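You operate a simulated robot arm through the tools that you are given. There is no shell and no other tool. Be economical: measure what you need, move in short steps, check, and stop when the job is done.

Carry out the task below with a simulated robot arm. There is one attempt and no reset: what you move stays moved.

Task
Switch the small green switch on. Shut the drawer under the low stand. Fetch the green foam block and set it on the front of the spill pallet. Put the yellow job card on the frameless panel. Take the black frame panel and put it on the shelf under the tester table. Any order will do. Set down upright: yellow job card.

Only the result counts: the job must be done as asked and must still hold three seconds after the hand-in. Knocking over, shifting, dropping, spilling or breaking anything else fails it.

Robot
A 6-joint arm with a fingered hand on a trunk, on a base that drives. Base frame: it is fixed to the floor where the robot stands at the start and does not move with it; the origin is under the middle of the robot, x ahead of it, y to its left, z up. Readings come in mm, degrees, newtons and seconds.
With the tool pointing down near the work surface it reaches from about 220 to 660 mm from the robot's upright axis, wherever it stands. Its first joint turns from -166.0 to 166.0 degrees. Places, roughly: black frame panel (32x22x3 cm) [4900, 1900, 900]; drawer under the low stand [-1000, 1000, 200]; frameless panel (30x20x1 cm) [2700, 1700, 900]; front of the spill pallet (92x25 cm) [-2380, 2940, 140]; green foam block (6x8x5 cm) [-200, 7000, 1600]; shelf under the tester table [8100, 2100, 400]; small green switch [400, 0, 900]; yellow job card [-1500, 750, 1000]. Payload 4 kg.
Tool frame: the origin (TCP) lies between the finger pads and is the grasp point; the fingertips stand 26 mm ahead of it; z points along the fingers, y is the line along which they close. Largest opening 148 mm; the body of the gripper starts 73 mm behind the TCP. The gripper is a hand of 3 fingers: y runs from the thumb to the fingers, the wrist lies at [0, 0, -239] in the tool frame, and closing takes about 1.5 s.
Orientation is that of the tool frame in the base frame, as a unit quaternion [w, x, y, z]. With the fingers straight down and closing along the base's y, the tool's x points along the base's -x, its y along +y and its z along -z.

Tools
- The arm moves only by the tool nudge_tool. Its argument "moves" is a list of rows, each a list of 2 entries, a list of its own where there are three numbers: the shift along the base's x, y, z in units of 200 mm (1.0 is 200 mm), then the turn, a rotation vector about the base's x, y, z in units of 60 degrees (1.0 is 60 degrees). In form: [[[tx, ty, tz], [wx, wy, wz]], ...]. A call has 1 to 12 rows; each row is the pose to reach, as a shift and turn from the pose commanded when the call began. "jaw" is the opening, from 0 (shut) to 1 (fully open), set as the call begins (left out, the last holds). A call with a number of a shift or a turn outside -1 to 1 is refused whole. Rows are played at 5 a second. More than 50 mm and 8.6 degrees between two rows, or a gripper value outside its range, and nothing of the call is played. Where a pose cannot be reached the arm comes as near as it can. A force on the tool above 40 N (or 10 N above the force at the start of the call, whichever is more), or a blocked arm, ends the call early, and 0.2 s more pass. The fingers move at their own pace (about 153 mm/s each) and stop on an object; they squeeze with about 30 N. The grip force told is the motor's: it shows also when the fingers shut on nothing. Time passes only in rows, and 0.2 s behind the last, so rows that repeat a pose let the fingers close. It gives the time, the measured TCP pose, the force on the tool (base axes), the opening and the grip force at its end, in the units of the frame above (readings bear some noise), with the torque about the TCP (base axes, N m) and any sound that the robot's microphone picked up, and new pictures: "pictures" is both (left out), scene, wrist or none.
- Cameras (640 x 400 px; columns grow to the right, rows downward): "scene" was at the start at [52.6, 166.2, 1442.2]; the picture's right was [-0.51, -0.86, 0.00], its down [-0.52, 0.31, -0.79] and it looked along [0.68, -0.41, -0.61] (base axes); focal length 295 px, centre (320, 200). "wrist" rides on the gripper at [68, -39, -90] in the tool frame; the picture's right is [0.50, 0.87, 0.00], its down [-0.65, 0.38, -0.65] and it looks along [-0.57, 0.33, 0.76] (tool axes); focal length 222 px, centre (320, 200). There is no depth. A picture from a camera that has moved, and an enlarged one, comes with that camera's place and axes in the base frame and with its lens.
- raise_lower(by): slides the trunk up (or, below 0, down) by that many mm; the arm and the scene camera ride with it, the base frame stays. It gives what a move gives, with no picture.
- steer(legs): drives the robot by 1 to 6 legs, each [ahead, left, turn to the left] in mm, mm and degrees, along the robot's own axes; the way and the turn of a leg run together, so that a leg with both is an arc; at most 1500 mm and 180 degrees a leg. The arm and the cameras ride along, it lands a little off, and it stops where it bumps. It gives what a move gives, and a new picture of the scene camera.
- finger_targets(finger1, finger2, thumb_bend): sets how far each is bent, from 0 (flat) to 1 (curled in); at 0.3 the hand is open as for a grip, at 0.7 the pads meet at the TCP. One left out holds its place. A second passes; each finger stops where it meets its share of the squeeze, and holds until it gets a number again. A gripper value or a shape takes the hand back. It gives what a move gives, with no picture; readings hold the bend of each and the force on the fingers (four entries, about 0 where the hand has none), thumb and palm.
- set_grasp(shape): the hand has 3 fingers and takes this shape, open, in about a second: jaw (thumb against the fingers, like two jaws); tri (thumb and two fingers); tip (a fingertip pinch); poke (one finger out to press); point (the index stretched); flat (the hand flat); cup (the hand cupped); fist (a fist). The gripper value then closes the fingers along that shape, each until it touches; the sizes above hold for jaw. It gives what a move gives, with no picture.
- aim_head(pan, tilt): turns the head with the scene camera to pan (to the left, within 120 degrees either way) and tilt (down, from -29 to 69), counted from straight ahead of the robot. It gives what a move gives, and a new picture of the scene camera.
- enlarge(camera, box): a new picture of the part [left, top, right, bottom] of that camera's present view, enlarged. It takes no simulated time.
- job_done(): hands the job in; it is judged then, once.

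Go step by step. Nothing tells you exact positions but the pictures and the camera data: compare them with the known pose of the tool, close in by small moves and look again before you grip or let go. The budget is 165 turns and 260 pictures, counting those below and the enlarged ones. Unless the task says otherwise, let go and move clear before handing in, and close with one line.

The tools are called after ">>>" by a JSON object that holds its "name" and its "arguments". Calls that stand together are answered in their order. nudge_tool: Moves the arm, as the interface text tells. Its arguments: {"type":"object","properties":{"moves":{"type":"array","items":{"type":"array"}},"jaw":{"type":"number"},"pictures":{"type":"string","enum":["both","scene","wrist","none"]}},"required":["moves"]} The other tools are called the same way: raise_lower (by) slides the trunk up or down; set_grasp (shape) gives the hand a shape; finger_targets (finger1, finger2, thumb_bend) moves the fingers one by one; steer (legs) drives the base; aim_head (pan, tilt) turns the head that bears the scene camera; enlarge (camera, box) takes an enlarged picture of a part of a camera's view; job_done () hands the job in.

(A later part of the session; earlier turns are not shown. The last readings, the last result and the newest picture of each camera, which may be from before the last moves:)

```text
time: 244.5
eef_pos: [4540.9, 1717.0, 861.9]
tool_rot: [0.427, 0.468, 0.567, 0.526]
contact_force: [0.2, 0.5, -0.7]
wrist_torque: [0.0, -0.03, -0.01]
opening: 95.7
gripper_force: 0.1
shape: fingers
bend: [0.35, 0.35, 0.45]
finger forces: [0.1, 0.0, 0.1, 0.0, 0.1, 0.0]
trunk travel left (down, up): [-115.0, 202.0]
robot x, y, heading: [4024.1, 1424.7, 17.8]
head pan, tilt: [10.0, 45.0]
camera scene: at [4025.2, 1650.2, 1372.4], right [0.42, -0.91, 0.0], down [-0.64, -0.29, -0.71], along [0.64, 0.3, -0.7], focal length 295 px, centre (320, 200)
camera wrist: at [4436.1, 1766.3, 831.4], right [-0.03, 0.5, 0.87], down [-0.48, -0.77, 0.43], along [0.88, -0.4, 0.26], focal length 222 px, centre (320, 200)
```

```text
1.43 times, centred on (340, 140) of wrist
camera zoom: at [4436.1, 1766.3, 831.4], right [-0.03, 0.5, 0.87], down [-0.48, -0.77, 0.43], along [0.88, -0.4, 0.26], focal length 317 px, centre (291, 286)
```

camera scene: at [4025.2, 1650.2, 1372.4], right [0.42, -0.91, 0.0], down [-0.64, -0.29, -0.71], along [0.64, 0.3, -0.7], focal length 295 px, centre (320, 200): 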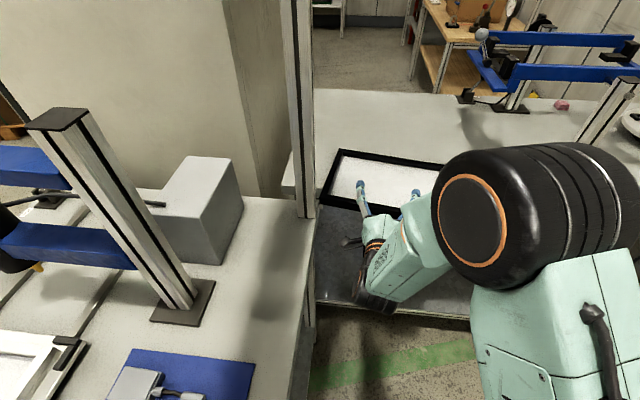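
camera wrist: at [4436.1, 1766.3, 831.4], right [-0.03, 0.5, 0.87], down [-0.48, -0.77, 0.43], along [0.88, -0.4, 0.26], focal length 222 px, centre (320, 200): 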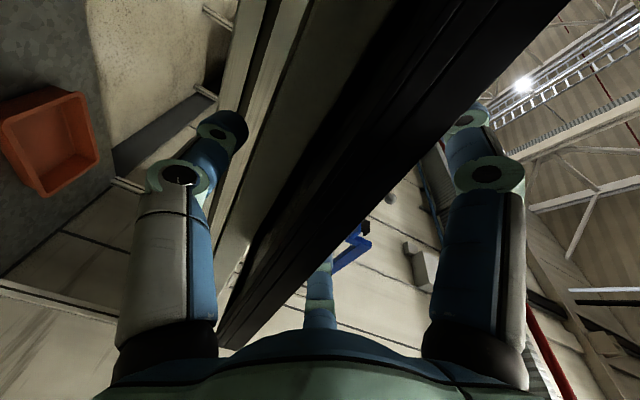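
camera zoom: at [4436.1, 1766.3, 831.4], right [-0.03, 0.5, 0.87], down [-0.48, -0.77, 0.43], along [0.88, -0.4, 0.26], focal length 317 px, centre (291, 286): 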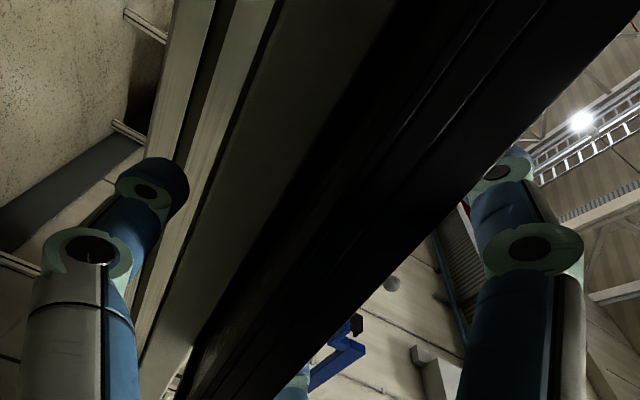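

The fingers are over the bar and the thumb below. I close in steps.

>>> {"name": "finger_targets", "arguments": {"finger1": 0.52, "finger2": 0.52, "thumb_bend": 0.58}}

>>> {"name": "finger_targets", "arguments": {"finger1": 0.62, "finger2": 0.62, "thumb_bend": 0.66}}

>>> {"name": "nudge_tool", "arguments": {"moves": [[[0, 0, 0], [0, 0, 0]]]}}

```text
time: 245.5
eef_pos: [4539.2, 1717.6, 861.6]
tool_rot: [0.427, 0.468, 0.567, 0.526]
contact_force: [0.4, 0.0, 0.4]
wrist_torque: [-0.01, -0.02, 0.01]
opening: 48.0
gripper_force: 0.0
shape: fingers
bend: [0.52, 0.52, 0.57]
finger forces: [0.1, 0.0, 0.0, 0.0, 0.0, 0.0]
trunk travel left (down, up): [-115.0, 202.0]
robot x, y, heading: [4025.1, 1424.1, 18.0]
head pan, tilt: [10.0, 45.0]
```

```text
time: 246.5
eef_pos: [4539.2, 1718.2, 861.5]
tool_rot: [0.427, 0.468, 0.567, 0.527]
contact_force: [0.5, 0.3, 0.9]
wrist_torque: [-0.01, 0.0, -0.02]
opening: 18.2
gripper_force: 0.2
shape: fingers
bend: [0.62, 0.62, 0.66]
finger forces: [0.3, 0.2, 0.1, 0.0, 0.0, 0.0]
trunk travel left (down, up): [-115.0, 202.0]
robot x, y, heading: [4022.2, 1422.7, 17.9]
head pan, tilt: [10.0, 45.0]
```

```text
time: 246.9
eef_pos: [4539.6, 1718.4, 861.3]
tool_rot: [0.427, 0.469, 0.567, 0.526]
contact_force: [0.0, -0.9, 0.9]
wrist_torque: [-0.01, -0.01, 0.02]
opening: 18.0
gripper_force: 0.3
shape: fingers
bend: [0.62, 0.62, 0.66]
finger forces: [0.2, 0.2, 0.0, 0.0, 0.1, 0.1]
trunk travel left (down, up): [-115.0, 202.0]
robot x, y, heading: [4028.7, 1426.8, 18.1]
head pan, tilt: [10.0, 45.0]
camera scene: at [4025.3, 1650.2, 1372.4], right [0.42, -0.91, 0.0], down [-0.64, -0.29, -0.71], along [0.64, 0.3, -0.7], focal length 295 px, centre (320, 200)
camera wrist: at [4435.9, 1766.5, 831.4], right [-0.03, 0.5, 0.87], down [-0.48, -0.77, 0.42], along [0.88, -0.4, 0.26], focal length 222 px, centre (320, 200)
```

scene: 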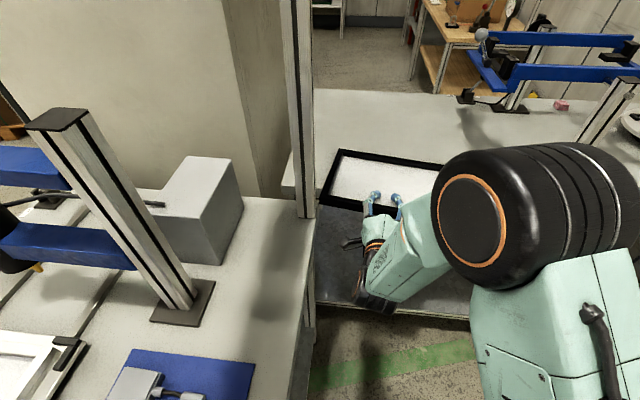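
wrist: 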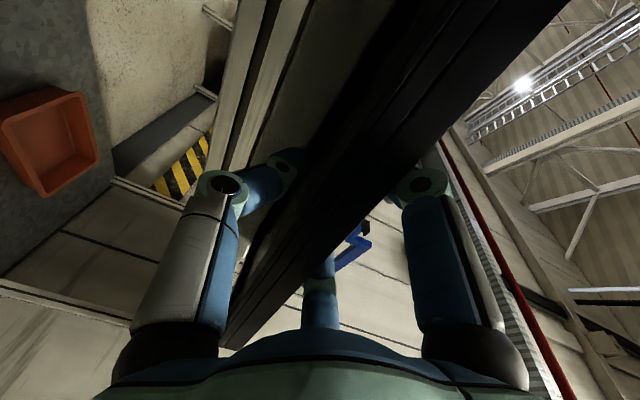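

>>> {"name": "finger_targets", "arguments": {"finger1": 0.8, "finger2": 0.8, "thumb_bend": 0.85}}

>>> {"name": "nudge_tool", "arguments": {"moves": [[[0, 0, 0], [0, 0, 0]], [[0, 0, 0], [0, 0, 0]], [[0, 0, 0], [0, 0, 0]], [[0, 0, 0], [0, 0, 0]], [[0, 0, 0], [0, 0, 0]]], "jaw": 0}}

```text
time: 247.9
eef_pos: [4539.6, 1717.0, 861.2]
tool_rot: [0.426, 0.469, 0.568, 0.525]
contact_force: [-0.3, -0.3, 0.5]
wrist_torque: [-0.11, 0.55, 0.01]
opening: 1.2
gripper_force: 19.3
shape: fingers
bend: [0.76, 0.76, 0.67]
finger forces: [7.1, 6.3, 0.1, 0.0, 25.2, 0.0]
trunk travel left (down, up): [-115.0, 202.0]
robot x, y, heading: [4025.7, 1423.3, 18.0]
head pan, tilt: [10.0, 45.0]
```

```text
time: 249.1
eef_pos: [4539.3, 1717.1, 860.4]
tool_rot: [0.427, 0.468, 0.568, 0.526]
contact_force: [1.0, -0.1, -0.9]
wrist_torque: [-0.05, 0.42, 0.01]
opening: 7.5
gripper_force: 30.1
shape: jaw
bend: [0.75, 0.75, 0.69]
finger forces: [7.0, 4.2, 0.0, 0.1, 30.2, 0.1]
trunk travel left (down, up): [-115.0, 202.0]
robot x, y, heading: [4027.6, 1426.5, 17.8]
head pan, tilt: [10.0, 45.0]
camera scene: at [4025.5, 1650.3, 1372.4], right [0.42, -0.91, 0.0], down [-0.64, -0.29, -0.71], along [0.64, 0.3, -0.7], focal length 295 px, centre (320, 200)
camera wrist: at [4436.1, 1766.4, 831.3], right [-0.03, 0.5, 0.87], down [-0.48, -0.77, 0.43], along [0.88, -0.4, 0.26], focal length 222 px, centre (320, 200)
```

scene: 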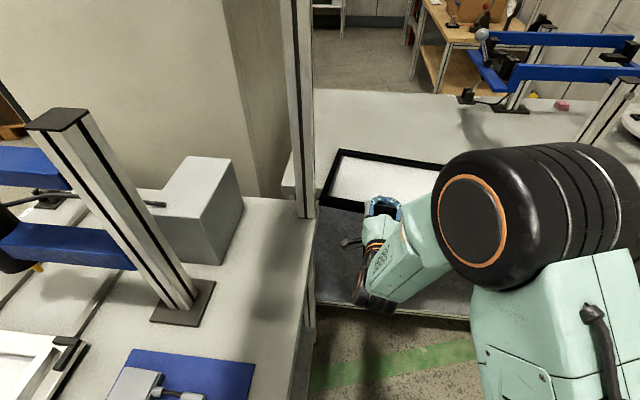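
wrist: 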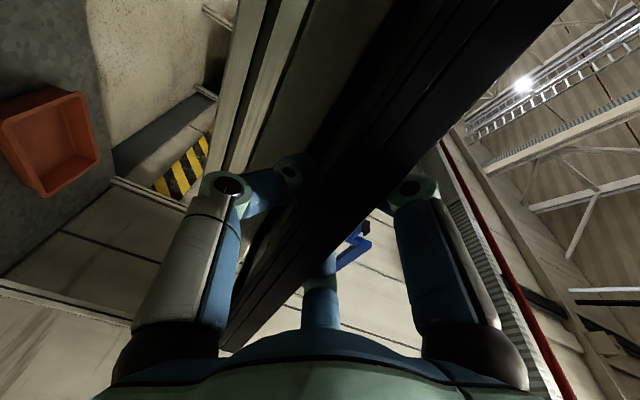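

Squeezed. I test-lift 10 mm.

>>> {"name": "nudge_tool", "arguments": {"moves": [[[0, 0, 0.02], [0, 0, 0]], [[0, 0, 0.05], [0, 0, 0]], [[0, 0, 0.06], [0, 0, 0]], [[0, 0, 0.06], [0, 0, 0]]]}}

>>> {"name": "enlarge", "arguments": {"camera": "scene", "box": [290, 120, 500, 260]}}

```text
time: 250.1
eef_pos: [4541.8, 1716.7, 871.9]
tool_rot: [0.426, 0.468, 0.568, 0.526]
contact_force: [0.4, -0.1, -7.5]
wrist_torque: [-0.11, 0.61, 0.05]
opening: 7.5
gripper_force: 30.4
shape: jaw
bend: [0.75, 0.75, 0.69]
finger forces: [8.0, 6.4, 0.0, 0.0, 33.4, 0.1]
trunk travel left (down, up): [-115.0, 202.0]
robot x, y, heading: [4026.4, 1425.7, 17.9]
head pan, tilt: [10.0, 45.0]
camera scene: at [4025.6, 1650.3, 1372.4], right [0.42, -0.91, 0.0], down [-0.64, -0.29, -0.71], along [0.64, 0.3, -0.7], focal length 295 px, centre (320, 200)
camera wrist: at [4437.6, 1765.1, 842.3], right [-0.03, 0.5, 0.87], down [-0.48, -0.77, 0.43], along [0.88, -0.4, 0.26], focal length 222 px, centre (320, 200)
```

scene: 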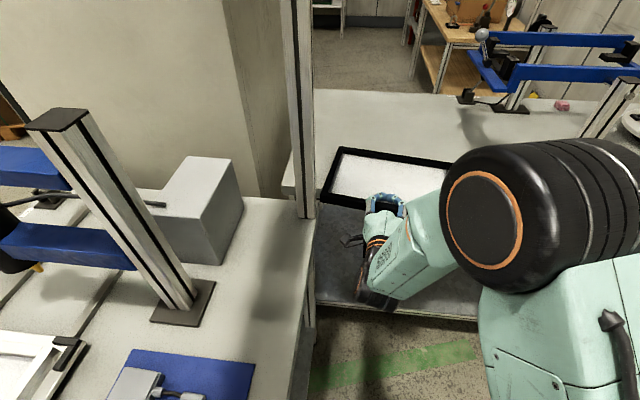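
wrist: 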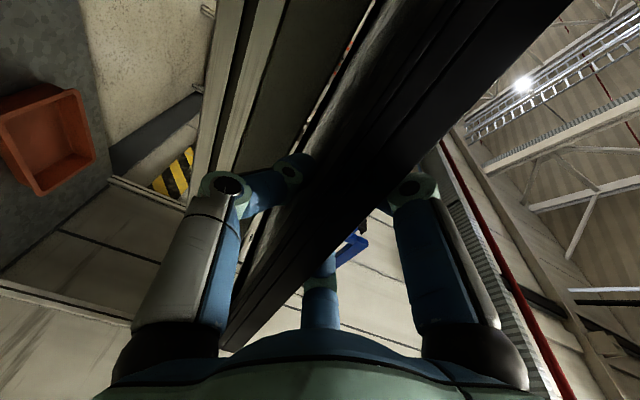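

```text
2.86 times, centred on (395, 190) of scene
camera zoom: at [4025.6, 1650.3, 1372.4], right [0.42, -0.91, 0.0], down [-0.64, -0.29, -0.71], along [0.64, 0.3, -0.7], focal length 842 px, centre (106, 229)
```

zoom: 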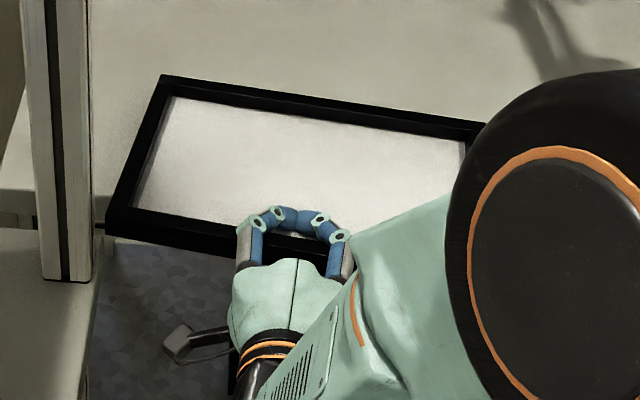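

The panel lifts (about 7.5 N). I raise it further and shift right, away from the post.

>>> {"name": "nudge_tool", "arguments": {"moves": [[[0, 0, 0.1], [0, 0, 0]], [[0, 0, 0.2], [0, 0, 0]], [[0.02, -0.06, 0.3], [0, 0, 0]], [[0.04, -0.13, 0.35], [0, 0, 0]], [[0.07, -0.2, 0.4], [0, 0, 0]], [[0.1, -0.28, 0.4], [0, 0, 0]]]}}

```text
time: 251.5
eef_pos: [4561.7, 1658.7, 951.8]
tool_rot: [0.426, 0.468, 0.568, 0.526]
contact_force: [-0.7, 0.6, -7.2]
wrist_torque: [-0.11, 0.61, 0.05]
opening: 7.4
gripper_force: 30.2
shape: jaw
bend: [0.75, 0.75, 0.69]
finger forces: [7.1, 7.2, 0.1, 0.0, 33.3, 0.0]
trunk travel left (down, up): [-115.0, 202.0]
robot x, y, heading: [4029.3, 1422.6, 17.7]
head pan, tilt: [10.0, 45.0]
camera scene: at [4025.8, 1650.3, 1372.4], right [0.42, -0.91, 0.0], down [-0.64, -0.29, -0.71], along [0.64, 0.3, -0.7], focal length 295 px, centre (320, 200)
camera wrist: at [4456.7, 1707.5, 922.2], right [-0.03, 0.5, 0.87], down [-0.48, -0.77, 0.43], along [0.88, -0.4, 0.26], focal length 222 px, centre (320, 200)
```

scene: 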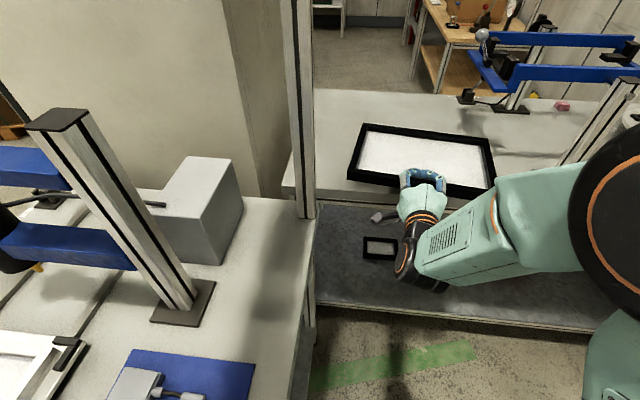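
wrist: 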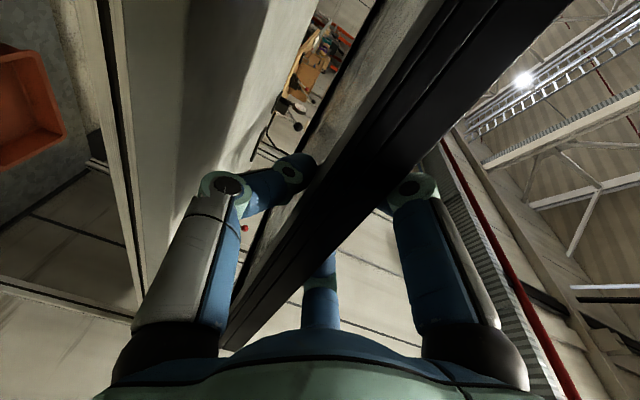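

The panel is held level. I retract it a bit, reverse down the aisle, then turn right 90° and back out leftward around the bonding table's end.

>>> {"name": "nudge_tool", "arguments": {"moves": [[[-0.15, -0.05, 0], [0, 0, 0]], [[-0.3, -0.1, 0.05], [0, 0, 0]], [[-0.45, -0.15, 0.1], [0, 0, 0]], [[-0.57, -0.19, 0.1], [0, 0, 0]]], "pictures": "none"}}

>>> {"name": "steer", "arguments": {"legs": [[-900, 0, 0], [-860, 0, 0]]}}

```text
time: 252.5
eef_pos: [4450.4, 1622.6, 970.9]
tool_rot: [0.427, 0.469, 0.567, 0.526]
contact_force: [0.4, 0.7, -7.3]
wrist_torque: [-0.1, 0.59, -0.02]
opening: 7.4
gripper_force: 29.7
shape: jaw
bend: [0.75, 0.75, 0.69]
finger forces: [7.8, 5.9, 0.0, 0.0, 33.3, 0.0]
out of reach, approached as far as the arm can: row 4
trunk travel left (down, up): [-115.0, 202.0]
robot x, y, heading: [4025.0, 1424.5, 17.8]
head pan, tilt: [10.0, 45.0]
```

```text
time: 254.9
eef_pos: [4148.5, 1519.4, 962.2]
tool_rot: [0.429, 0.477, 0.569, 0.515]
contact_force: [0.3, -1.2, -7.7]
wrist_torque: [-0.07, 0.6, -0.07]
opening: 7.0
gripper_force: 29.9
shape: jaw
bend: [0.75, 0.75, 0.69]
finger forces: [7.8, 6.0, 0.1, 0.0, 33.5, 0.0]
trunk travel left (down, up): [-115.0, 202.0]
robot x, y, heading: [3708.2, 1323.0, 17.0]
head pan, tilt: [10.0, 45.0]
stopped in leg 1: the robot was blocked; the commanded pose is now the measured one
camera scene: at [3728.3, 1551.9, 1365.8], right [0.36, -0.93, 0.0], down [-0.71, -0.27, -0.65], along [0.61, 0.24, -0.76], focal length 295 px, centre (320, 200)
```

scene: 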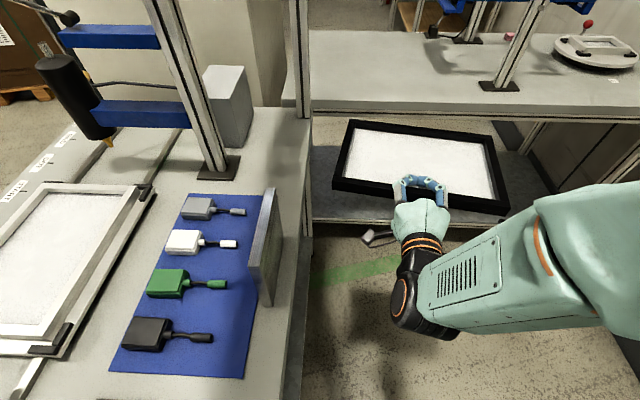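

Something blocked me on the left (my earlier path ran ~120 mm further right). I step forward, shift right, then continue back.

>>> {"name": "steer", "arguments": {"legs": [[30, -10, 0], [0, -125, 1]]}}

>>> {"name": "aim_head", "arguments": {"pan": 90, "tilt": 40}}

```text
time: 257.1
eef_pos: [4199.4, 1403.5, 969.2]
tool_rot: [0.428, 0.468, 0.569, 0.524]
contact_force: [0.6, 1.6, -7.8]
wrist_torque: [-0.12, 0.62, 0.01]
opening: 7.2
gripper_force: 29.8
shape: jaw
bend: [0.75, 0.75, 0.69]
finger forces: [7.7, 6.2, 0.1, 0.1, 33.7, 0.0]
trunk travel left (down, up): [-115.0, 202.0]
robot x, y, heading: [3777.8, 1197.1, 17.9]
head pan, tilt: [10.0, 45.0]
camera scene: at [3773.3, 1435.5, 1371.0], right [0.47, -0.88, 0.0], down [-0.62, -0.33, -0.71], along [0.62, 0.33, -0.71], focal length 295 px, centre (320, 200)
```

scene: 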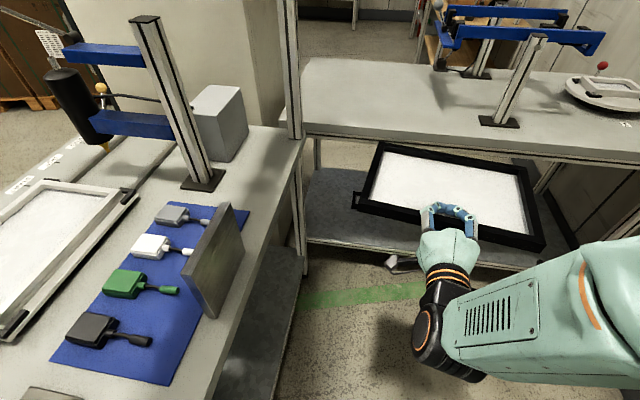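

```text
time: 258.6
eef_pos: [4200.5, 1403.7, 969.2]
tool_rot: [0.428, 0.467, 0.569, 0.524]
contact_force: [-0.5, -0.8, -8.1]
wrist_torque: [-0.11, 0.61, -0.01]
opening: 7.3
gripper_force: 29.7
shape: jaw
bend: [0.75, 0.75, 0.69]
finger forces: [7.6, 6.3, 0.1, 0.0, 33.6, 0.1]
trunk travel left (down, up): [-115.0, 202.0]
robot x, y, heading: [3772.1, 1201.9, 18.0]
head pan, tilt: [90.0, 40.0]
camera scene: at [3675.1, 1478.4, 1378.3], right [0.95, 0.31, 0.0], down [0.2, -0.61, -0.77], along [-0.24, 0.73, -0.64], focal length 295 px, centre (320, 200)
```

scene: 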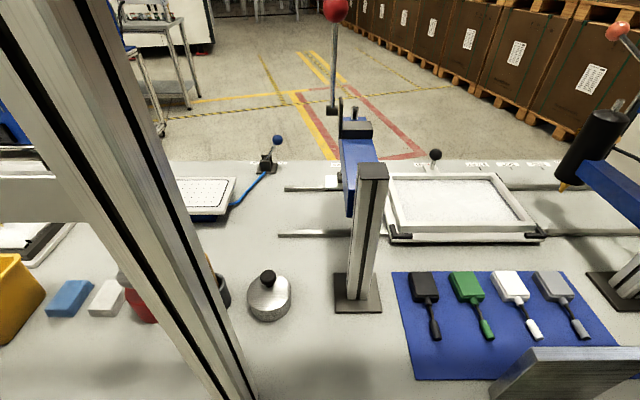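

The head had met the rack post; nothing looks disturbed. I continue back, now at a safe distance, and turn right at the open area.

>>> {"name": "steer", "arguments": {"legs": [[-1400, 0, 0]]}}

>>> {"name": "aim_head", "arguments": {"pan": 100, "tilt": 35}}

```text
time: 265.5
eef_pos: [2887.9, 972.3, 969.1]
tool_rot: [0.423, 0.464, 0.572, 0.527]
contact_force: [0.2, 0.5, -7.5]
wrist_torque: [-0.11, 0.61, 0.05]
opening: 7.4
gripper_force: 29.9
shape: jaw
bend: [0.75, 0.75, 0.69]
finger forces: [7.5, 6.4, 0.0, 0.0, 33.6, 0.0]
trunk travel left (down, up): [-115.0, 202.0]
robot x, y, heading: [2466.0, 763.8, 19.1]
head pan, tilt: [90.0, 40.0]
camera scene: at [2361.9, 1040.5, 1378.3], right [0.95, 0.32, 0.0], down [0.21, -0.61, -0.77], along [-0.25, 0.72, -0.64], focal length 295 px, centre (320, 200)
```

scene: 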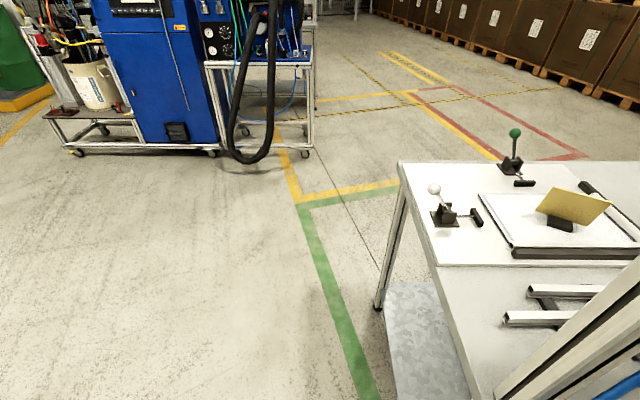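

```text
time: 266.2
eef_pos: [2888.8, 971.0, 968.1]
tool_rot: [0.423, 0.464, 0.573, 0.527]
contact_force: [0.2, -0.3, -7.3]
wrist_torque: [-0.1, 0.63, 0.0]
opening: 7.1
gripper_force: 29.7
shape: jaw
bend: [0.75, 0.75, 0.69]
finger forces: [7.6, 6.3, 0.0, 0.0, 33.5, 0.0]
trunk travel left (down, up): [-115.0, 202.0]
robot x, y, heading: [2466.1, 763.0, 18.9]
head pan, tilt: [100.0, 35.0]
camera scene: at [2347.1, 1037.3, 1385.8], right [0.88, 0.48, 0.0], down [0.28, -0.5, -0.82], along [-0.39, 0.72, -0.57], focal length 295 px, centre (320, 200)
```

scene: 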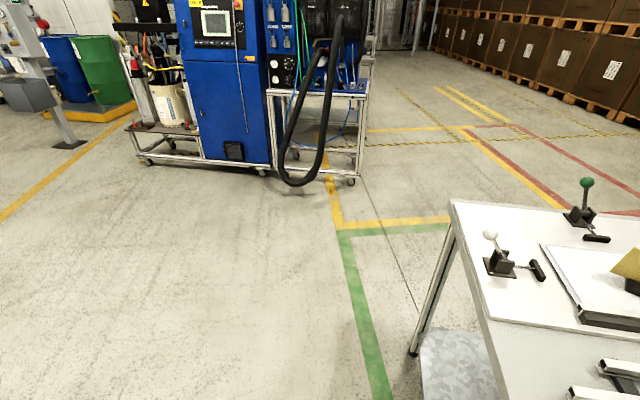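

The card still stands. I carry out the turn and reverse leftward past the table's end.

>>> {"name": "steer", "arguments": {"legs": [[-130, 0, 0], [0, 0, -90], [-900, 0, 0], [-850, 0, 0]]}}

>>> {"name": "aim_head", "arguments": {"pan": 90, "tilt": 15}}

```text
time: 279.8
eef_pos: [2050.8, 1946.8, 968.6]
tool_rot: [0.673, 0.735, 0.061, 0.058]
contact_force: [0.0, 0.2, -7.9]
wrist_torque: [0.61, 0.08, -0.02]
opening: 7.2
gripper_force: 30.0
shape: jaw
bend: [0.75, 0.75, 0.7]
finger forces: [7.6, 6.3, 0.0, 0.1, 33.4, 0.1]
trunk travel left (down, up): [-115.0, 202.0]
robot x, y, heading: [1863.8, 2377.5, -73.9]
head pan, tilt: [100.0, 35.0]
camera scene: at [2137.5, 2484.6, 1385.8], right [0.44, -0.9, 0.0], down [-0.51, -0.25, -0.82], along [0.73, 0.36, -0.57], focal length 295 px, centre (320, 200)
```

scene: 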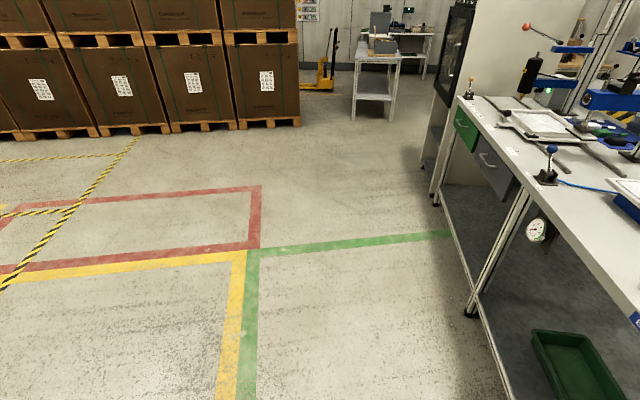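

```text
time: 280.6
eef_pos: [2048.7, 1946.0, 968.8]
tool_rot: [0.673, 0.735, 0.061, 0.058]
contact_force: [0.0, -0.1, -7.4]
wrist_torque: [0.6, 0.11, 0.01]
opening: 7.1
gripper_force: 30.3
shape: jaw
bend: [0.75, 0.75, 0.7]
finger forces: [7.5, 6.6, 0.0, 0.0, 33.3, 0.0]
trunk travel left (down, up): [-115.0, 202.0]
robot x, y, heading: [1859.1, 2375.0, -74.1]
head pan, tilt: [90.0, 15.0]
camera scene: at [2148.3, 2471.6, 1417.8], right [0.28, -0.96, 0.0], down [-0.25, -0.07, -0.97], along [0.93, 0.27, -0.26], focal length 295 px, centre (320, 200)
```

scene: 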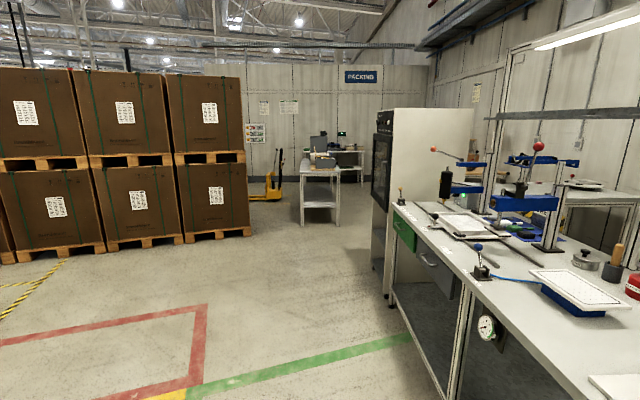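

I turn left to face down the hall and drive along the left side of the tables and oven.

>>> {"name": "steer", "arguments": {"legs": [[0, 0, 92.5], [1400, 0, 0], [1400, 0, 0]]}}

>>> {"name": "aim_head", "arguments": {"pan": -20, "tilt": 12}}

```text
time: 298.0
eef_pos: [4927.9, 3463.3, 969.5]
tool_rot: [0.423, 0.463, 0.573, 0.527]
contact_force: [0.0, -0.7, -7.9]
wrist_torque: [-0.11, 0.59, -0.02]
opening: 7.0
gripper_force: 29.9
shape: jaw
bend: [0.75, 0.75, 0.7]
finger forces: [7.7, 6.6, 0.0, 0.1, 33.2, 0.1]
trunk travel left (down, up): [-115.0, 202.0]
robot x, y, heading: [4510.0, 3253.5, 18.8]
head pan, tilt: [90.0, 15.0]
camera scene: at [4400.2, 3538.9, 1417.8], right [0.95, 0.32, 0.0], down [0.08, -0.25, -0.97], along [-0.31, 0.91, -0.26], focal length 295 px, centre (320, 200)
```

scene: 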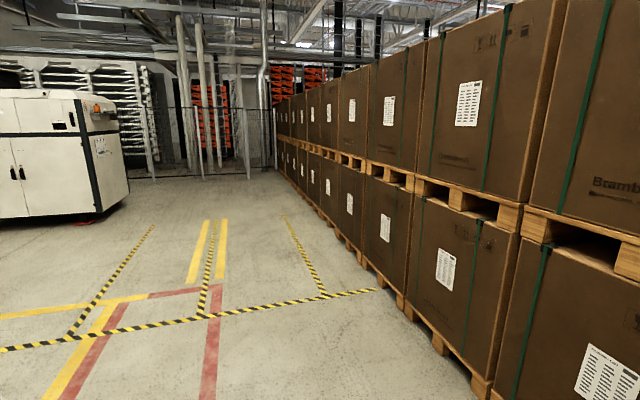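

```text
time: 299.9
eef_pos: [4929.2, 3463.1, 969.0]
tool_rot: [0.423, 0.463, 0.574, 0.527]
contact_force: [-0.4, -0.3, -7.7]
wrist_torque: [-0.1, 0.62, 0.0]
opening: 7.2
gripper_force: 30.1
shape: jaw
bend: [0.75, 0.75, 0.7]
finger forces: [7.6, 6.6, 0.1, 0.1, 33.4, 0.1]
trunk travel left (down, up): [-115.0, 202.0]
robot x, y, heading: [4505.9, 3256.1, 19.2]
head pan, tilt: [-20.0, 12.0]
camera scene: at [4523.5, 3448.7, 1422.7], right [-0.02, -1.0, 0.0], down [-0.21, 0.0, -0.98], along [0.98, -0.02, -0.21], focal length 295 px, centre (320, 200)
```

scene: 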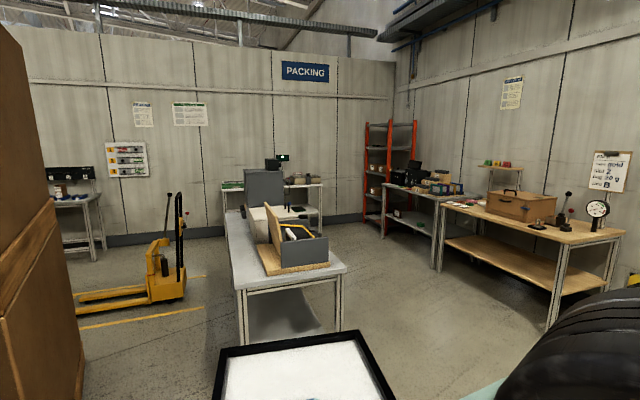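

>>> {"name": "enlarge", "arguments": {"camera": "scene", "box": [340, 140, 560, 280]}}

```text
2.86 times, centred on (450, 210) of scene
camera zoom: at [4523.5, 3448.7, 1422.7], right [-0.02, -1.0, 0.0], down [-0.21, 0.0, -0.98], along [0.98, -0.02, -0.21], focal length 842 px, centre (-51, 171)
```

zoom: 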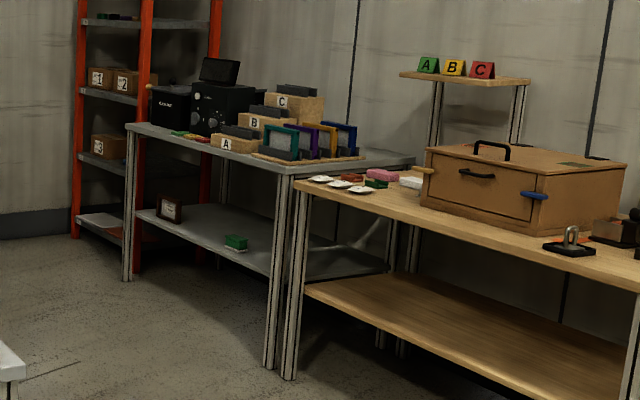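

The tester table stands beyond, facing left, with a lower shelf holding a green item and a small framed item. I drive into the corridor in front of it.

>>> {"name": "steer", "arguments": {"legs": [[1000, 0, 0], [0, -1250, 0], [900, 0, 0]]}}

>>> {"name": "aim_head", "arguments": {"pan": -45, "tilt": 28}}

```text
time: 304.0
eef_pos: [5718.0, 3754.6, 962.7]
tool_rot: [0.411, 0.458, 0.585, 0.529]
contact_force: [-9.3, 7.5, -8.1]
wrist_torque: [0.0, 0.35, -0.33]
opening: 6.4
gripper_force: 29.7
shape: jaw
bend: [0.75, 0.75, 0.7]
finger forces: [4.0, 0.0, 0.1, 0.1, 32.7, 5.6]
trunk travel left (down, up): [-115.0, 202.0]
robot x, y, heading: [5306.6, 3536.5, 19.5]
head pan, tilt: [-20.0, 12.0]
stopped in leg 1: the force on the tool passed its limit at 118 N (the readings are from after the stop); the commanded pose is now the measured one
camera scene: at [5317.8, 3729.8, 1422.7], right [0.0, -1.0, 0.0], down [-0.21, 0.0, -0.98], along [0.98, 0.0, -0.21], focal length 295 px, centre (320, 200)
```

scene: 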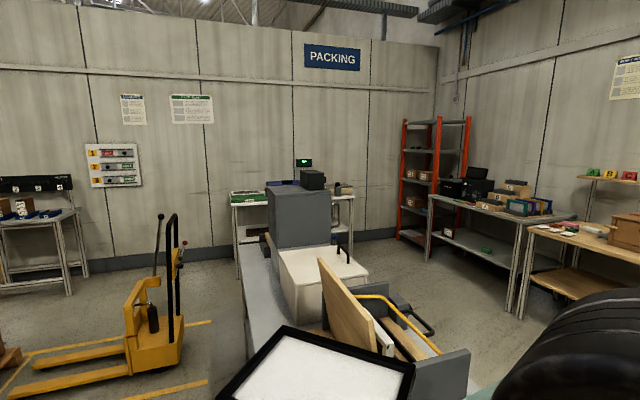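

```text
time: 304.9
eef_pos: [5719.0, 3755.6, 963.9]
tool_rot: [0.413, 0.458, 0.583, 0.528]
contact_force: [-15.4, 11.4, -10.2]
wrist_torque: [0.17, 0.35, -0.55]
opening: 6.7
gripper_force: 30.0
shape: jaw
bend: [0.75, 0.75, 0.7]
finger forces: [4.9, 0.0, 0.0, 0.0, 33.5, 8.3]
trunk travel left (down, up): [-115.0, 202.0]
robot x, y, heading: [5307.5, 3534.8, 19.9]
head pan, tilt: [-45.0, 28.0]
camera scene: at [5307.0, 3692.7, 1396.6], right [-0.42, -0.91, 0.0], down [-0.42, 0.2, -0.88], along [0.8, -0.37, -0.47], focal length 295 px, centre (320, 200)
```

scene: 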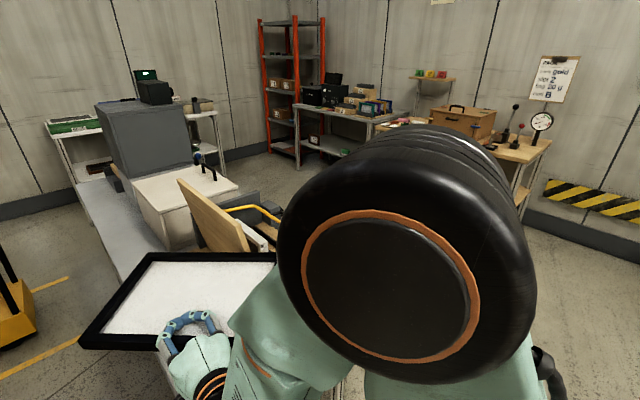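

The panel touched an object on the near table end. I back off immediately and inspect.

>>> {"name": "steer", "arguments": {"legs": [[-120, 0, 0]]}}

>>> {"name": "aim_head", "arguments": {"pan": 0, "tilt": 28}}

>>> {"name": "enlarge", "arguments": {"camera": "scene", "box": [150, 80, 470, 300]}}

```text
time: 306.1
eef_pos: [5606.7, 3713.7, 963.9]
tool_rot: [0.413, 0.458, 0.583, 0.529]
contact_force: [-0.7, 0.0, -6.7]
wrist_torque: [0.17, 0.48, -0.03]
opening: 6.6
gripper_force: 29.9
shape: jaw
bend: [0.75, 0.75, 0.7]
finger forces: [13.2, 0.1, 0.1, 0.1, 33.2, 0.0]
trunk travel left (down, up): [-115.0, 202.0]
robot x, y, heading: [5197.5, 3495.5, 20.1]
head pan, tilt: [-45.0, 28.0]
camera scene: at [5195.6, 3649.9, 1396.8], right [-0.43, -0.91, 0.0], down [-0.42, 0.2, -0.88], along [0.8, -0.38, -0.47], focal length 295 px, centre (320, 200)
```

scene: 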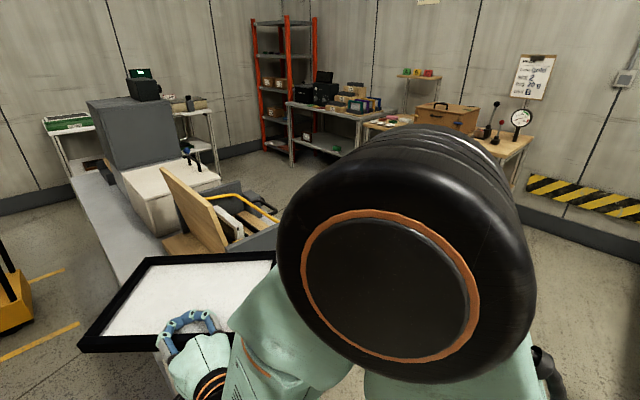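

```text
time: 307.3
eef_pos: [5607.4, 3712.9, 963.5]
tool_rot: [0.412, 0.459, 0.583, 0.529]
contact_force: [-0.6, 0.0, -7.3]
wrist_torque: [0.2, 0.53, 0.0]
opening: 6.5
gripper_force: 30.2
shape: jaw
bend: [0.75, 0.75, 0.7]
finger forces: [13.2, 0.3, 0.0, 0.0, 33.2, 0.1]
trunk travel left (down, up): [-115.0, 202.0]
robot x, y, heading: [5190.6, 3494.9, 19.9]
head pan, tilt: [0.0, 28.0]
camera scene: at [5199.8, 3719.9, 1396.8], right [0.34, -0.94, 0.0], down [-0.44, -0.16, -0.88], along [0.83, 0.3, -0.47], focal length 295 px, centre (320, 200)
```

scene: 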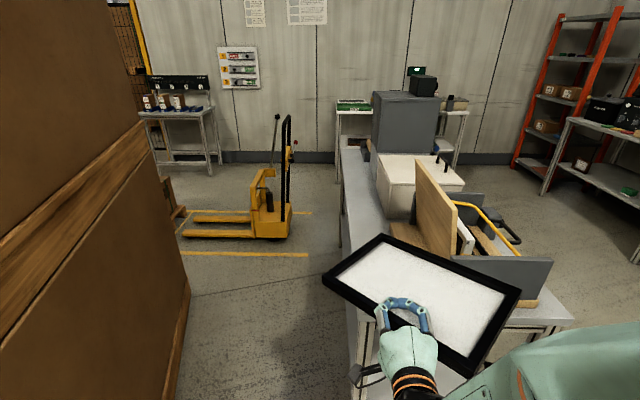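

```text
1.82 times, centred on (310, 190) of scene
camera zoom: at [5199.8, 3719.9, 1396.8], right [0.34, -0.94, 0.0], down [-0.44, -0.16, -0.88], along [0.83, 0.3, -0.47], focal length 536 px, centre (338, 218)
```

zoom: 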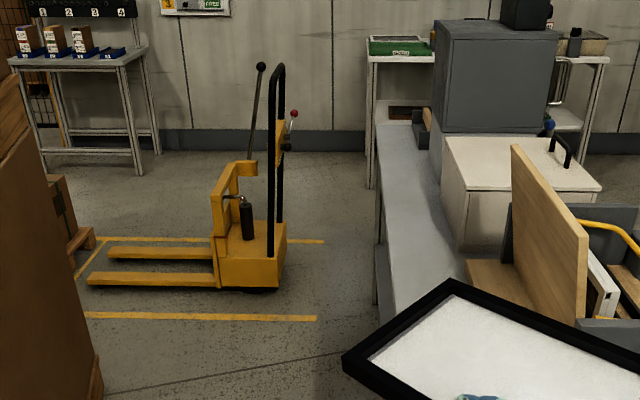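

>>> {"name": "aim_head", "arguments": {"pan": 0, "tilt": 50}}

>>> {"name": "nudge_tool", "arguments": {"moves": [[[0, 0, 0], [0, 0, 0]]], "pictures": "wrist"}}

```text
time: 308.1
eef_pos: [5608.2, 3711.9, 964.3]
tool_rot: [0.413, 0.459, 0.583, 0.528]
contact_force: [-0.3, -0.4, -7.4]
wrist_torque: [0.2, 0.55, -0.01]
opening: 6.9
gripper_force: 30.4
shape: jaw
bend: [0.75, 0.75, 0.7]
finger forces: [13.2, 0.4, 0.1, 0.0, 33.1, 0.1]
trunk travel left (down, up): [-115.0, 202.0]
robot x, y, heading: [5194.3, 3495.6, 19.5]
head pan, tilt: [0.0, 50.0]
camera scene: at [5186.4, 3715.2, 1364.1], right [0.34, -0.94, 0.0], down [-0.72, -0.26, -0.64], along [0.6, 0.22, -0.77], focal length 295 px, centre (320, 200)
```

scene: 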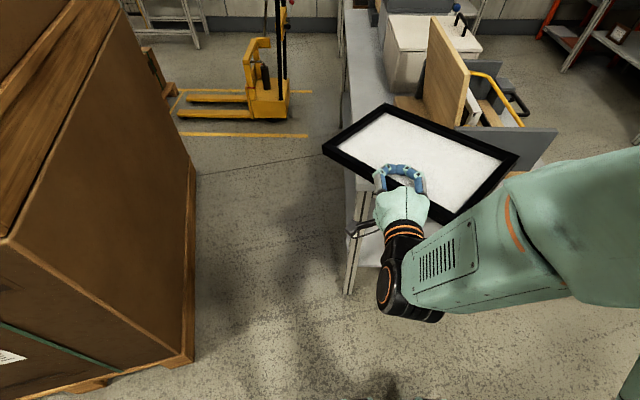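

```text
time: 308.5
eef_pos: [5606.6, 3713.6, 963.4]
tool_rot: [0.413, 0.458, 0.584, 0.528]
contact_force: [0.1, -0.1, -7.6]
wrist_torque: [0.18, 0.54, 0.0]
opening: 6.4
gripper_force: 29.4
shape: jaw
bend: [0.75, 0.75, 0.7]
finger forces: [13.2, 0.3, 0.1, 0.1, 33.3, 0.0]
trunk travel left (down, up): [-115.0, 202.0]
robot x, y, heading: [5192.3, 3495.2, 19.7]
head pan, tilt: [0.0, 50.0]
camera wrist: at [5501.5, 3756.7, 935.2], right [-0.03, 0.5, 0.86], down [-0.44, -0.78, 0.44], along [0.9, -0.36, 0.25], focal length 222 px, centre (320, 200)
```

wrist: 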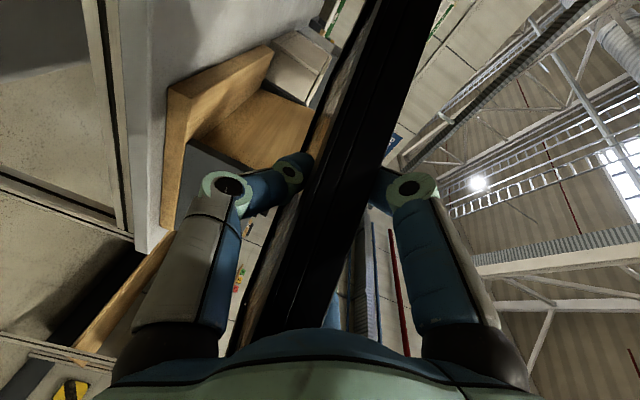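

The panel has yawed ~34° in the grip but is held. I back up 300 mm, go right into the corridor, then forward.

>>> {"name": "steer", "arguments": {"legs": [[-300, 0, 0], [0, -1250, -1], [1000, 0, 0]]}}

>>> {"name": "aim_head", "arguments": {"pan": -35, "tilt": 28}}

```text
time: 315.9
eef_pos: [5536.3, 3104.3, 955.5]
tool_rot: [0.414, 0.463, 0.587, 0.519]
contact_force: [0.3, 0.0, -7.8]
wrist_torque: [0.16, 0.54, -0.02]
opening: 6.4
gripper_force: 30.4
shape: jaw
bend: [0.75, 0.75, 0.7]
finger forces: [13.3, 0.0, 0.0, 0.1, 33.1, 0.0]
trunk travel left (down, up): [-115.0, 202.0]
robot x, y, heading: [5108.8, 2880.9, 19.1]
head pan, tilt: [0.0, 50.0]
stopped in leg 2: the robot was blocked; the commanded pose is now the measured one
camera scene: at [5119.0, 3116.9, 1361.6], right [0.33, -0.94, 0.01], down [-0.73, -0.26, -0.63], along [0.6, 0.2, -0.78], focal length 295 px, centre (320, 200)
```

scene: 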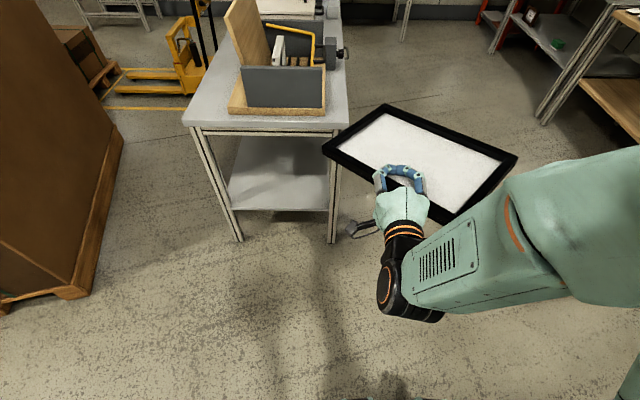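

```text
time: 316.9
eef_pos: [5536.3, 3106.1, 953.9]
tool_rot: [0.413, 0.462, 0.589, 0.519]
contact_force: [0.1, -0.5, -7.4]
wrist_torque: [0.17, 0.51, -0.01]
opening: 6.7
gripper_force: 30.2
shape: jaw
bend: [0.75, 0.75, 0.7]
finger forces: [13.2, 0.4, 0.1, 0.0, 33.4, 0.1]
trunk travel left (down, up): [-115.0, 202.0]
robot x, y, heading: [5106.3, 2875.2, 19.2]
head pan, tilt: [-35.0, 28.0]
camera scene: at [5134.8, 3070.8, 1392.8], right [-0.27, -0.96, 0.02], down [-0.46, 0.11, -0.88], along [0.84, -0.25, -0.48], focal length 295 px, centre (320, 200)
```

scene: 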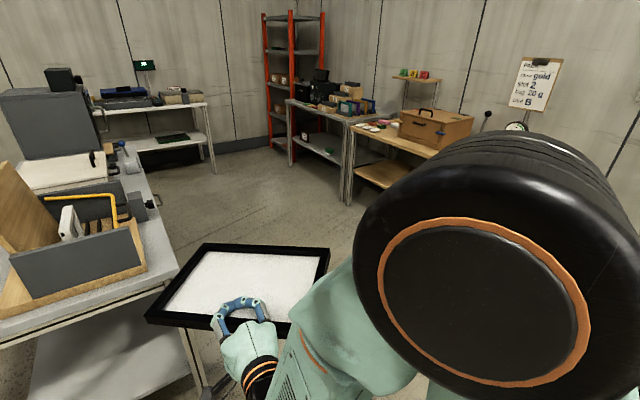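

Blocked on the right, presumably by the oven. I look that way.

>>> {"name": "steer", "arguments": {"legs": [[0, 50, 0]]}}

>>> {"name": "aim_head", "arguments": {"pan": -110, "tilt": 35}}

```text
time: 318.0
eef_pos: [5506.3, 3139.0, 962.8]
tool_rot: [0.415, 0.46, 0.582, 0.527]
contact_force: [0.1, 0.1, -7.8]
wrist_torque: [0.18, 0.55, 0.04]
opening: 6.4
gripper_force: 29.9
shape: jaw
bend: [0.75, 0.75, 0.7]
finger forces: [13.0, 0.6, 0.1, 0.0, 33.3, 0.0]
trunk travel left (down, up): [-115.0, 202.0]
robot x, y, heading: [5088.8, 2922.5, 19.5]
head pan, tilt: [-35.0, 28.0]
camera scene: at [5099.5, 3094.8, 1396.8], right [-0.27, -0.96, 0.0], down [-0.45, 0.13, -0.88], along [0.85, -0.24, -0.47], focal length 295 px, centre (320, 200)
```

scene: 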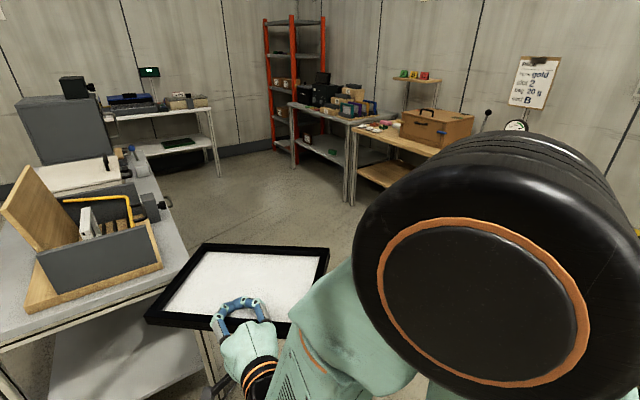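

```text
time: 319.5
eef_pos: [5505.7, 3138.2, 963.1]
tool_rot: [0.414, 0.461, 0.582, 0.527]
contact_force: [-0.6, 0.3, -8.9]
wrist_torque: [0.15, 0.54, 0.0]
opening: 6.3
gripper_force: 29.6
shape: jaw
bend: [0.75, 0.75, 0.7]
finger forces: [13.1, 0.3, 0.0, 0.0, 33.3, 0.0]
trunk travel left (down, up): [-115.0, 202.0]
robot x, y, heading: [5089.8, 2926.4, 19.3]
head pan, tilt: [-110.0, 35.0]
camera scene: at [5010.9, 3031.1, 1385.9], right [-1.0, 0.01, 0.0], down [0.01, 0.57, -0.82], along [-0.01, -0.82, -0.57], focal length 295 px, centre (320, 200)
```

scene: 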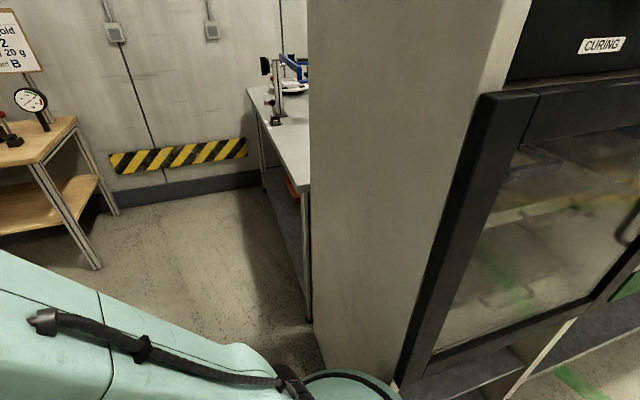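

The oven's far end is just beside my rear; 130 mm forward clears it. Then I go right and on.

>>> {"name": "steer", "arguments": {"legs": [[140, 0, -0.8], [0, -700, 0], [700, 0, 0]]}}

>>> {"name": "aim_head", "arguments": {"pan": -40, "tilt": 32}}

```text
time: 330.4
eef_pos: [6534.8, 2743.0, 963.4]
tool_rot: [0.42, 0.468, 0.577, 0.521]
contact_force: [0.1, -0.4, -8.1]
wrist_torque: [0.17, 0.54, 0.04]
opening: 6.5
gripper_force: 30.6
shape: jaw
bend: [0.75, 0.75, 0.7]
finger forces: [13.2, 0.3, 0.0, 0.1, 33.4, 0.0]
trunk travel left (down, up): [-115.0, 202.0]
robot x, y, heading: [6113.8, 2539.0, 17.9]
head pan, tilt: [-110.0, 35.0]
camera scene: at [6037.2, 2646.8, 1385.9], right [-1.0, 0.03, 0.0], down [0.02, 0.57, -0.82], along [-0.03, -0.82, -0.57], focal length 295 px, centre (320, 200)
```

scene: 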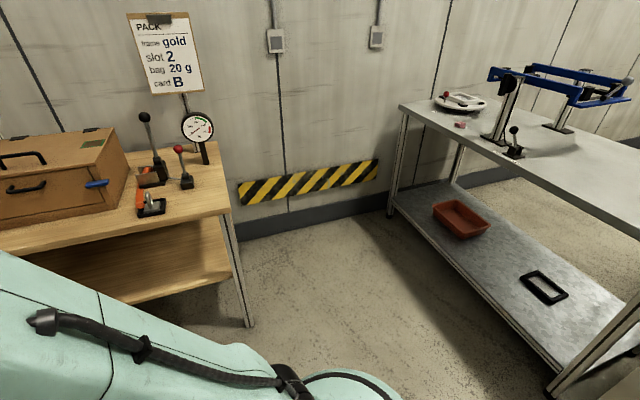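

```text
time: 331.8
eef_pos: [6533.8, 2742.2, 961.9]
tool_rot: [0.419, 0.468, 0.578, 0.521]
contact_force: [-0.8, 0.0, -7.7]
wrist_torque: [0.19, 0.52, 0.01]
opening: 6.6
gripper_force: 30.1
shape: jaw
bend: [0.75, 0.75, 0.7]
finger forces: [13.4, 0.4, 0.0, 0.0, 33.4, 0.0]
trunk travel left (down, up): [-115.0, 202.0]
robot x, y, heading: [6111.7, 2540.7, 18.1]
head pan, tilt: [-40.0, 32.0]
camera scene: at [6122.9, 2701.1, 1390.5], right [-0.37, -0.93, 0.0], down [-0.49, 0.2, -0.85], along [0.79, -0.32, -0.53], focal length 295 px, centre (320, 200)
```

scene: 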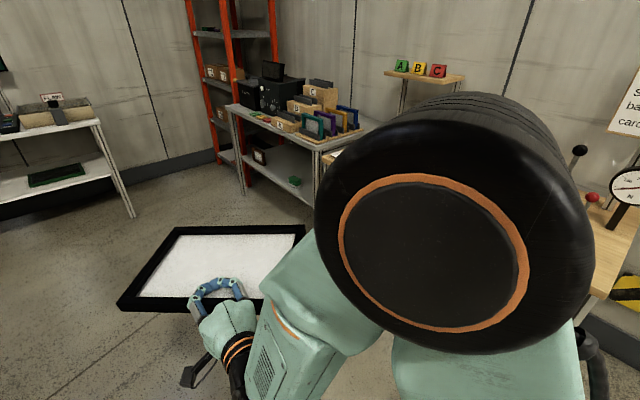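

I continue forward to be opposite the tester table's shelf and turn to face it.

>>> {"name": "steer", "arguments": {"legs": [[1300, 180, 0], [0, 0, -90]]}}

>>> {"name": "aim_head", "arguments": {"pan": 10, "tilt": 35}}

```text
time: 342.4
eef_pos: [7488.1, 2678.1, 962.3]
tool_rot: [0.667, 0.742, 0.054, 0.051]
contact_force: [0.7, 0.2, -7.2]
wrist_torque: [0.55, -0.21, 0.03]
opening: 6.4
gripper_force: 29.9
shape: jaw
bend: [0.75, 0.75, 0.7]
finger forces: [13.3, 0.6, 0.0, 0.0, 33.4, 0.0]
trunk travel left (down, up): [-115.0, 202.0]
robot x, y, heading: [7307.2, 3109.2, -75.6]
head pan, tilt: [-40.0, 32.0]
camera scene: at [7470.9, 3091.2, 1390.5], right [-0.9, 0.43, 0.0], down [0.23, 0.48, -0.85], along [-0.37, -0.76, -0.53], focal length 295 px, centre (320, 200)
```

scene: 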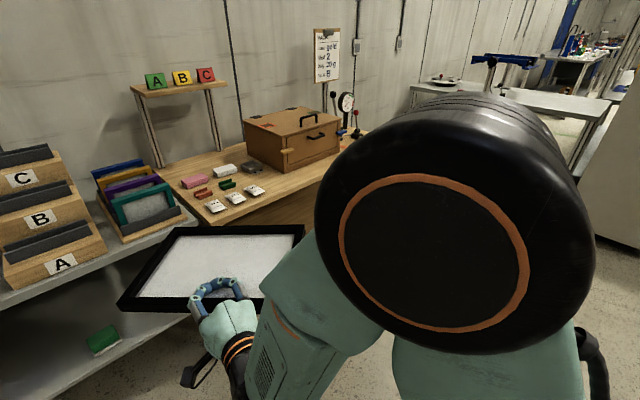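

```text
time: 343.6
eef_pos: [7486.7, 2677.1, 962.6]
tool_rot: [0.668, 0.741, 0.054, 0.051]
contact_force: [0.1, 0.7, -7.9]
wrist_torque: [0.5, -0.23, 0.01]
opening: 6.7
gripper_force: 29.6
shape: jaw
bend: [0.75, 0.75, 0.7]
finger forces: [13.2, 0.5, 0.0, 0.0, 33.4, 0.0]
trunk travel left (down, up): [-115.0, 202.0]
robot x, y, heading: [7306.9, 3113.2, -75.8]
head pan, tilt: [10.0, 35.0]
camera scene: at [7545.9, 3091.8, 1385.8], right [-0.91, -0.41, 0.0], down [-0.24, 0.52, -0.82], along [0.34, -0.75, -0.57], focal length 295 px, centre (320, 200)
```

scene: 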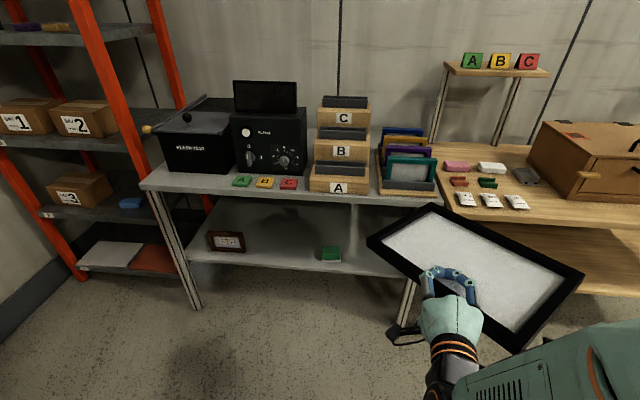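

I can see the shelf: a small framed item on the left and a green item at centre, with a gap between them. I enlarge to measure.

>>> {"name": "enlarge", "arguments": {"camera": "scene", "box": [170, 180, 430, 320]}}

```text
2.46 times, centred on (300, 250) of scene
camera zoom: at [7545.9, 3091.8, 1385.8], right [-0.91, -0.41, 0.0], down [-0.24, 0.52, -0.82], along [0.34, -0.75, -0.57], focal length 725 px, centre (369, 77)
```

zoom: 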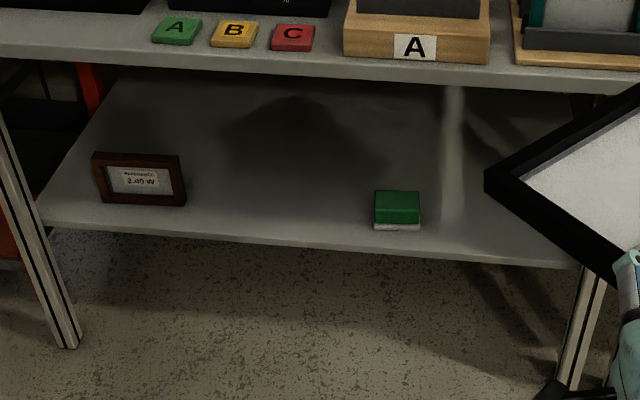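

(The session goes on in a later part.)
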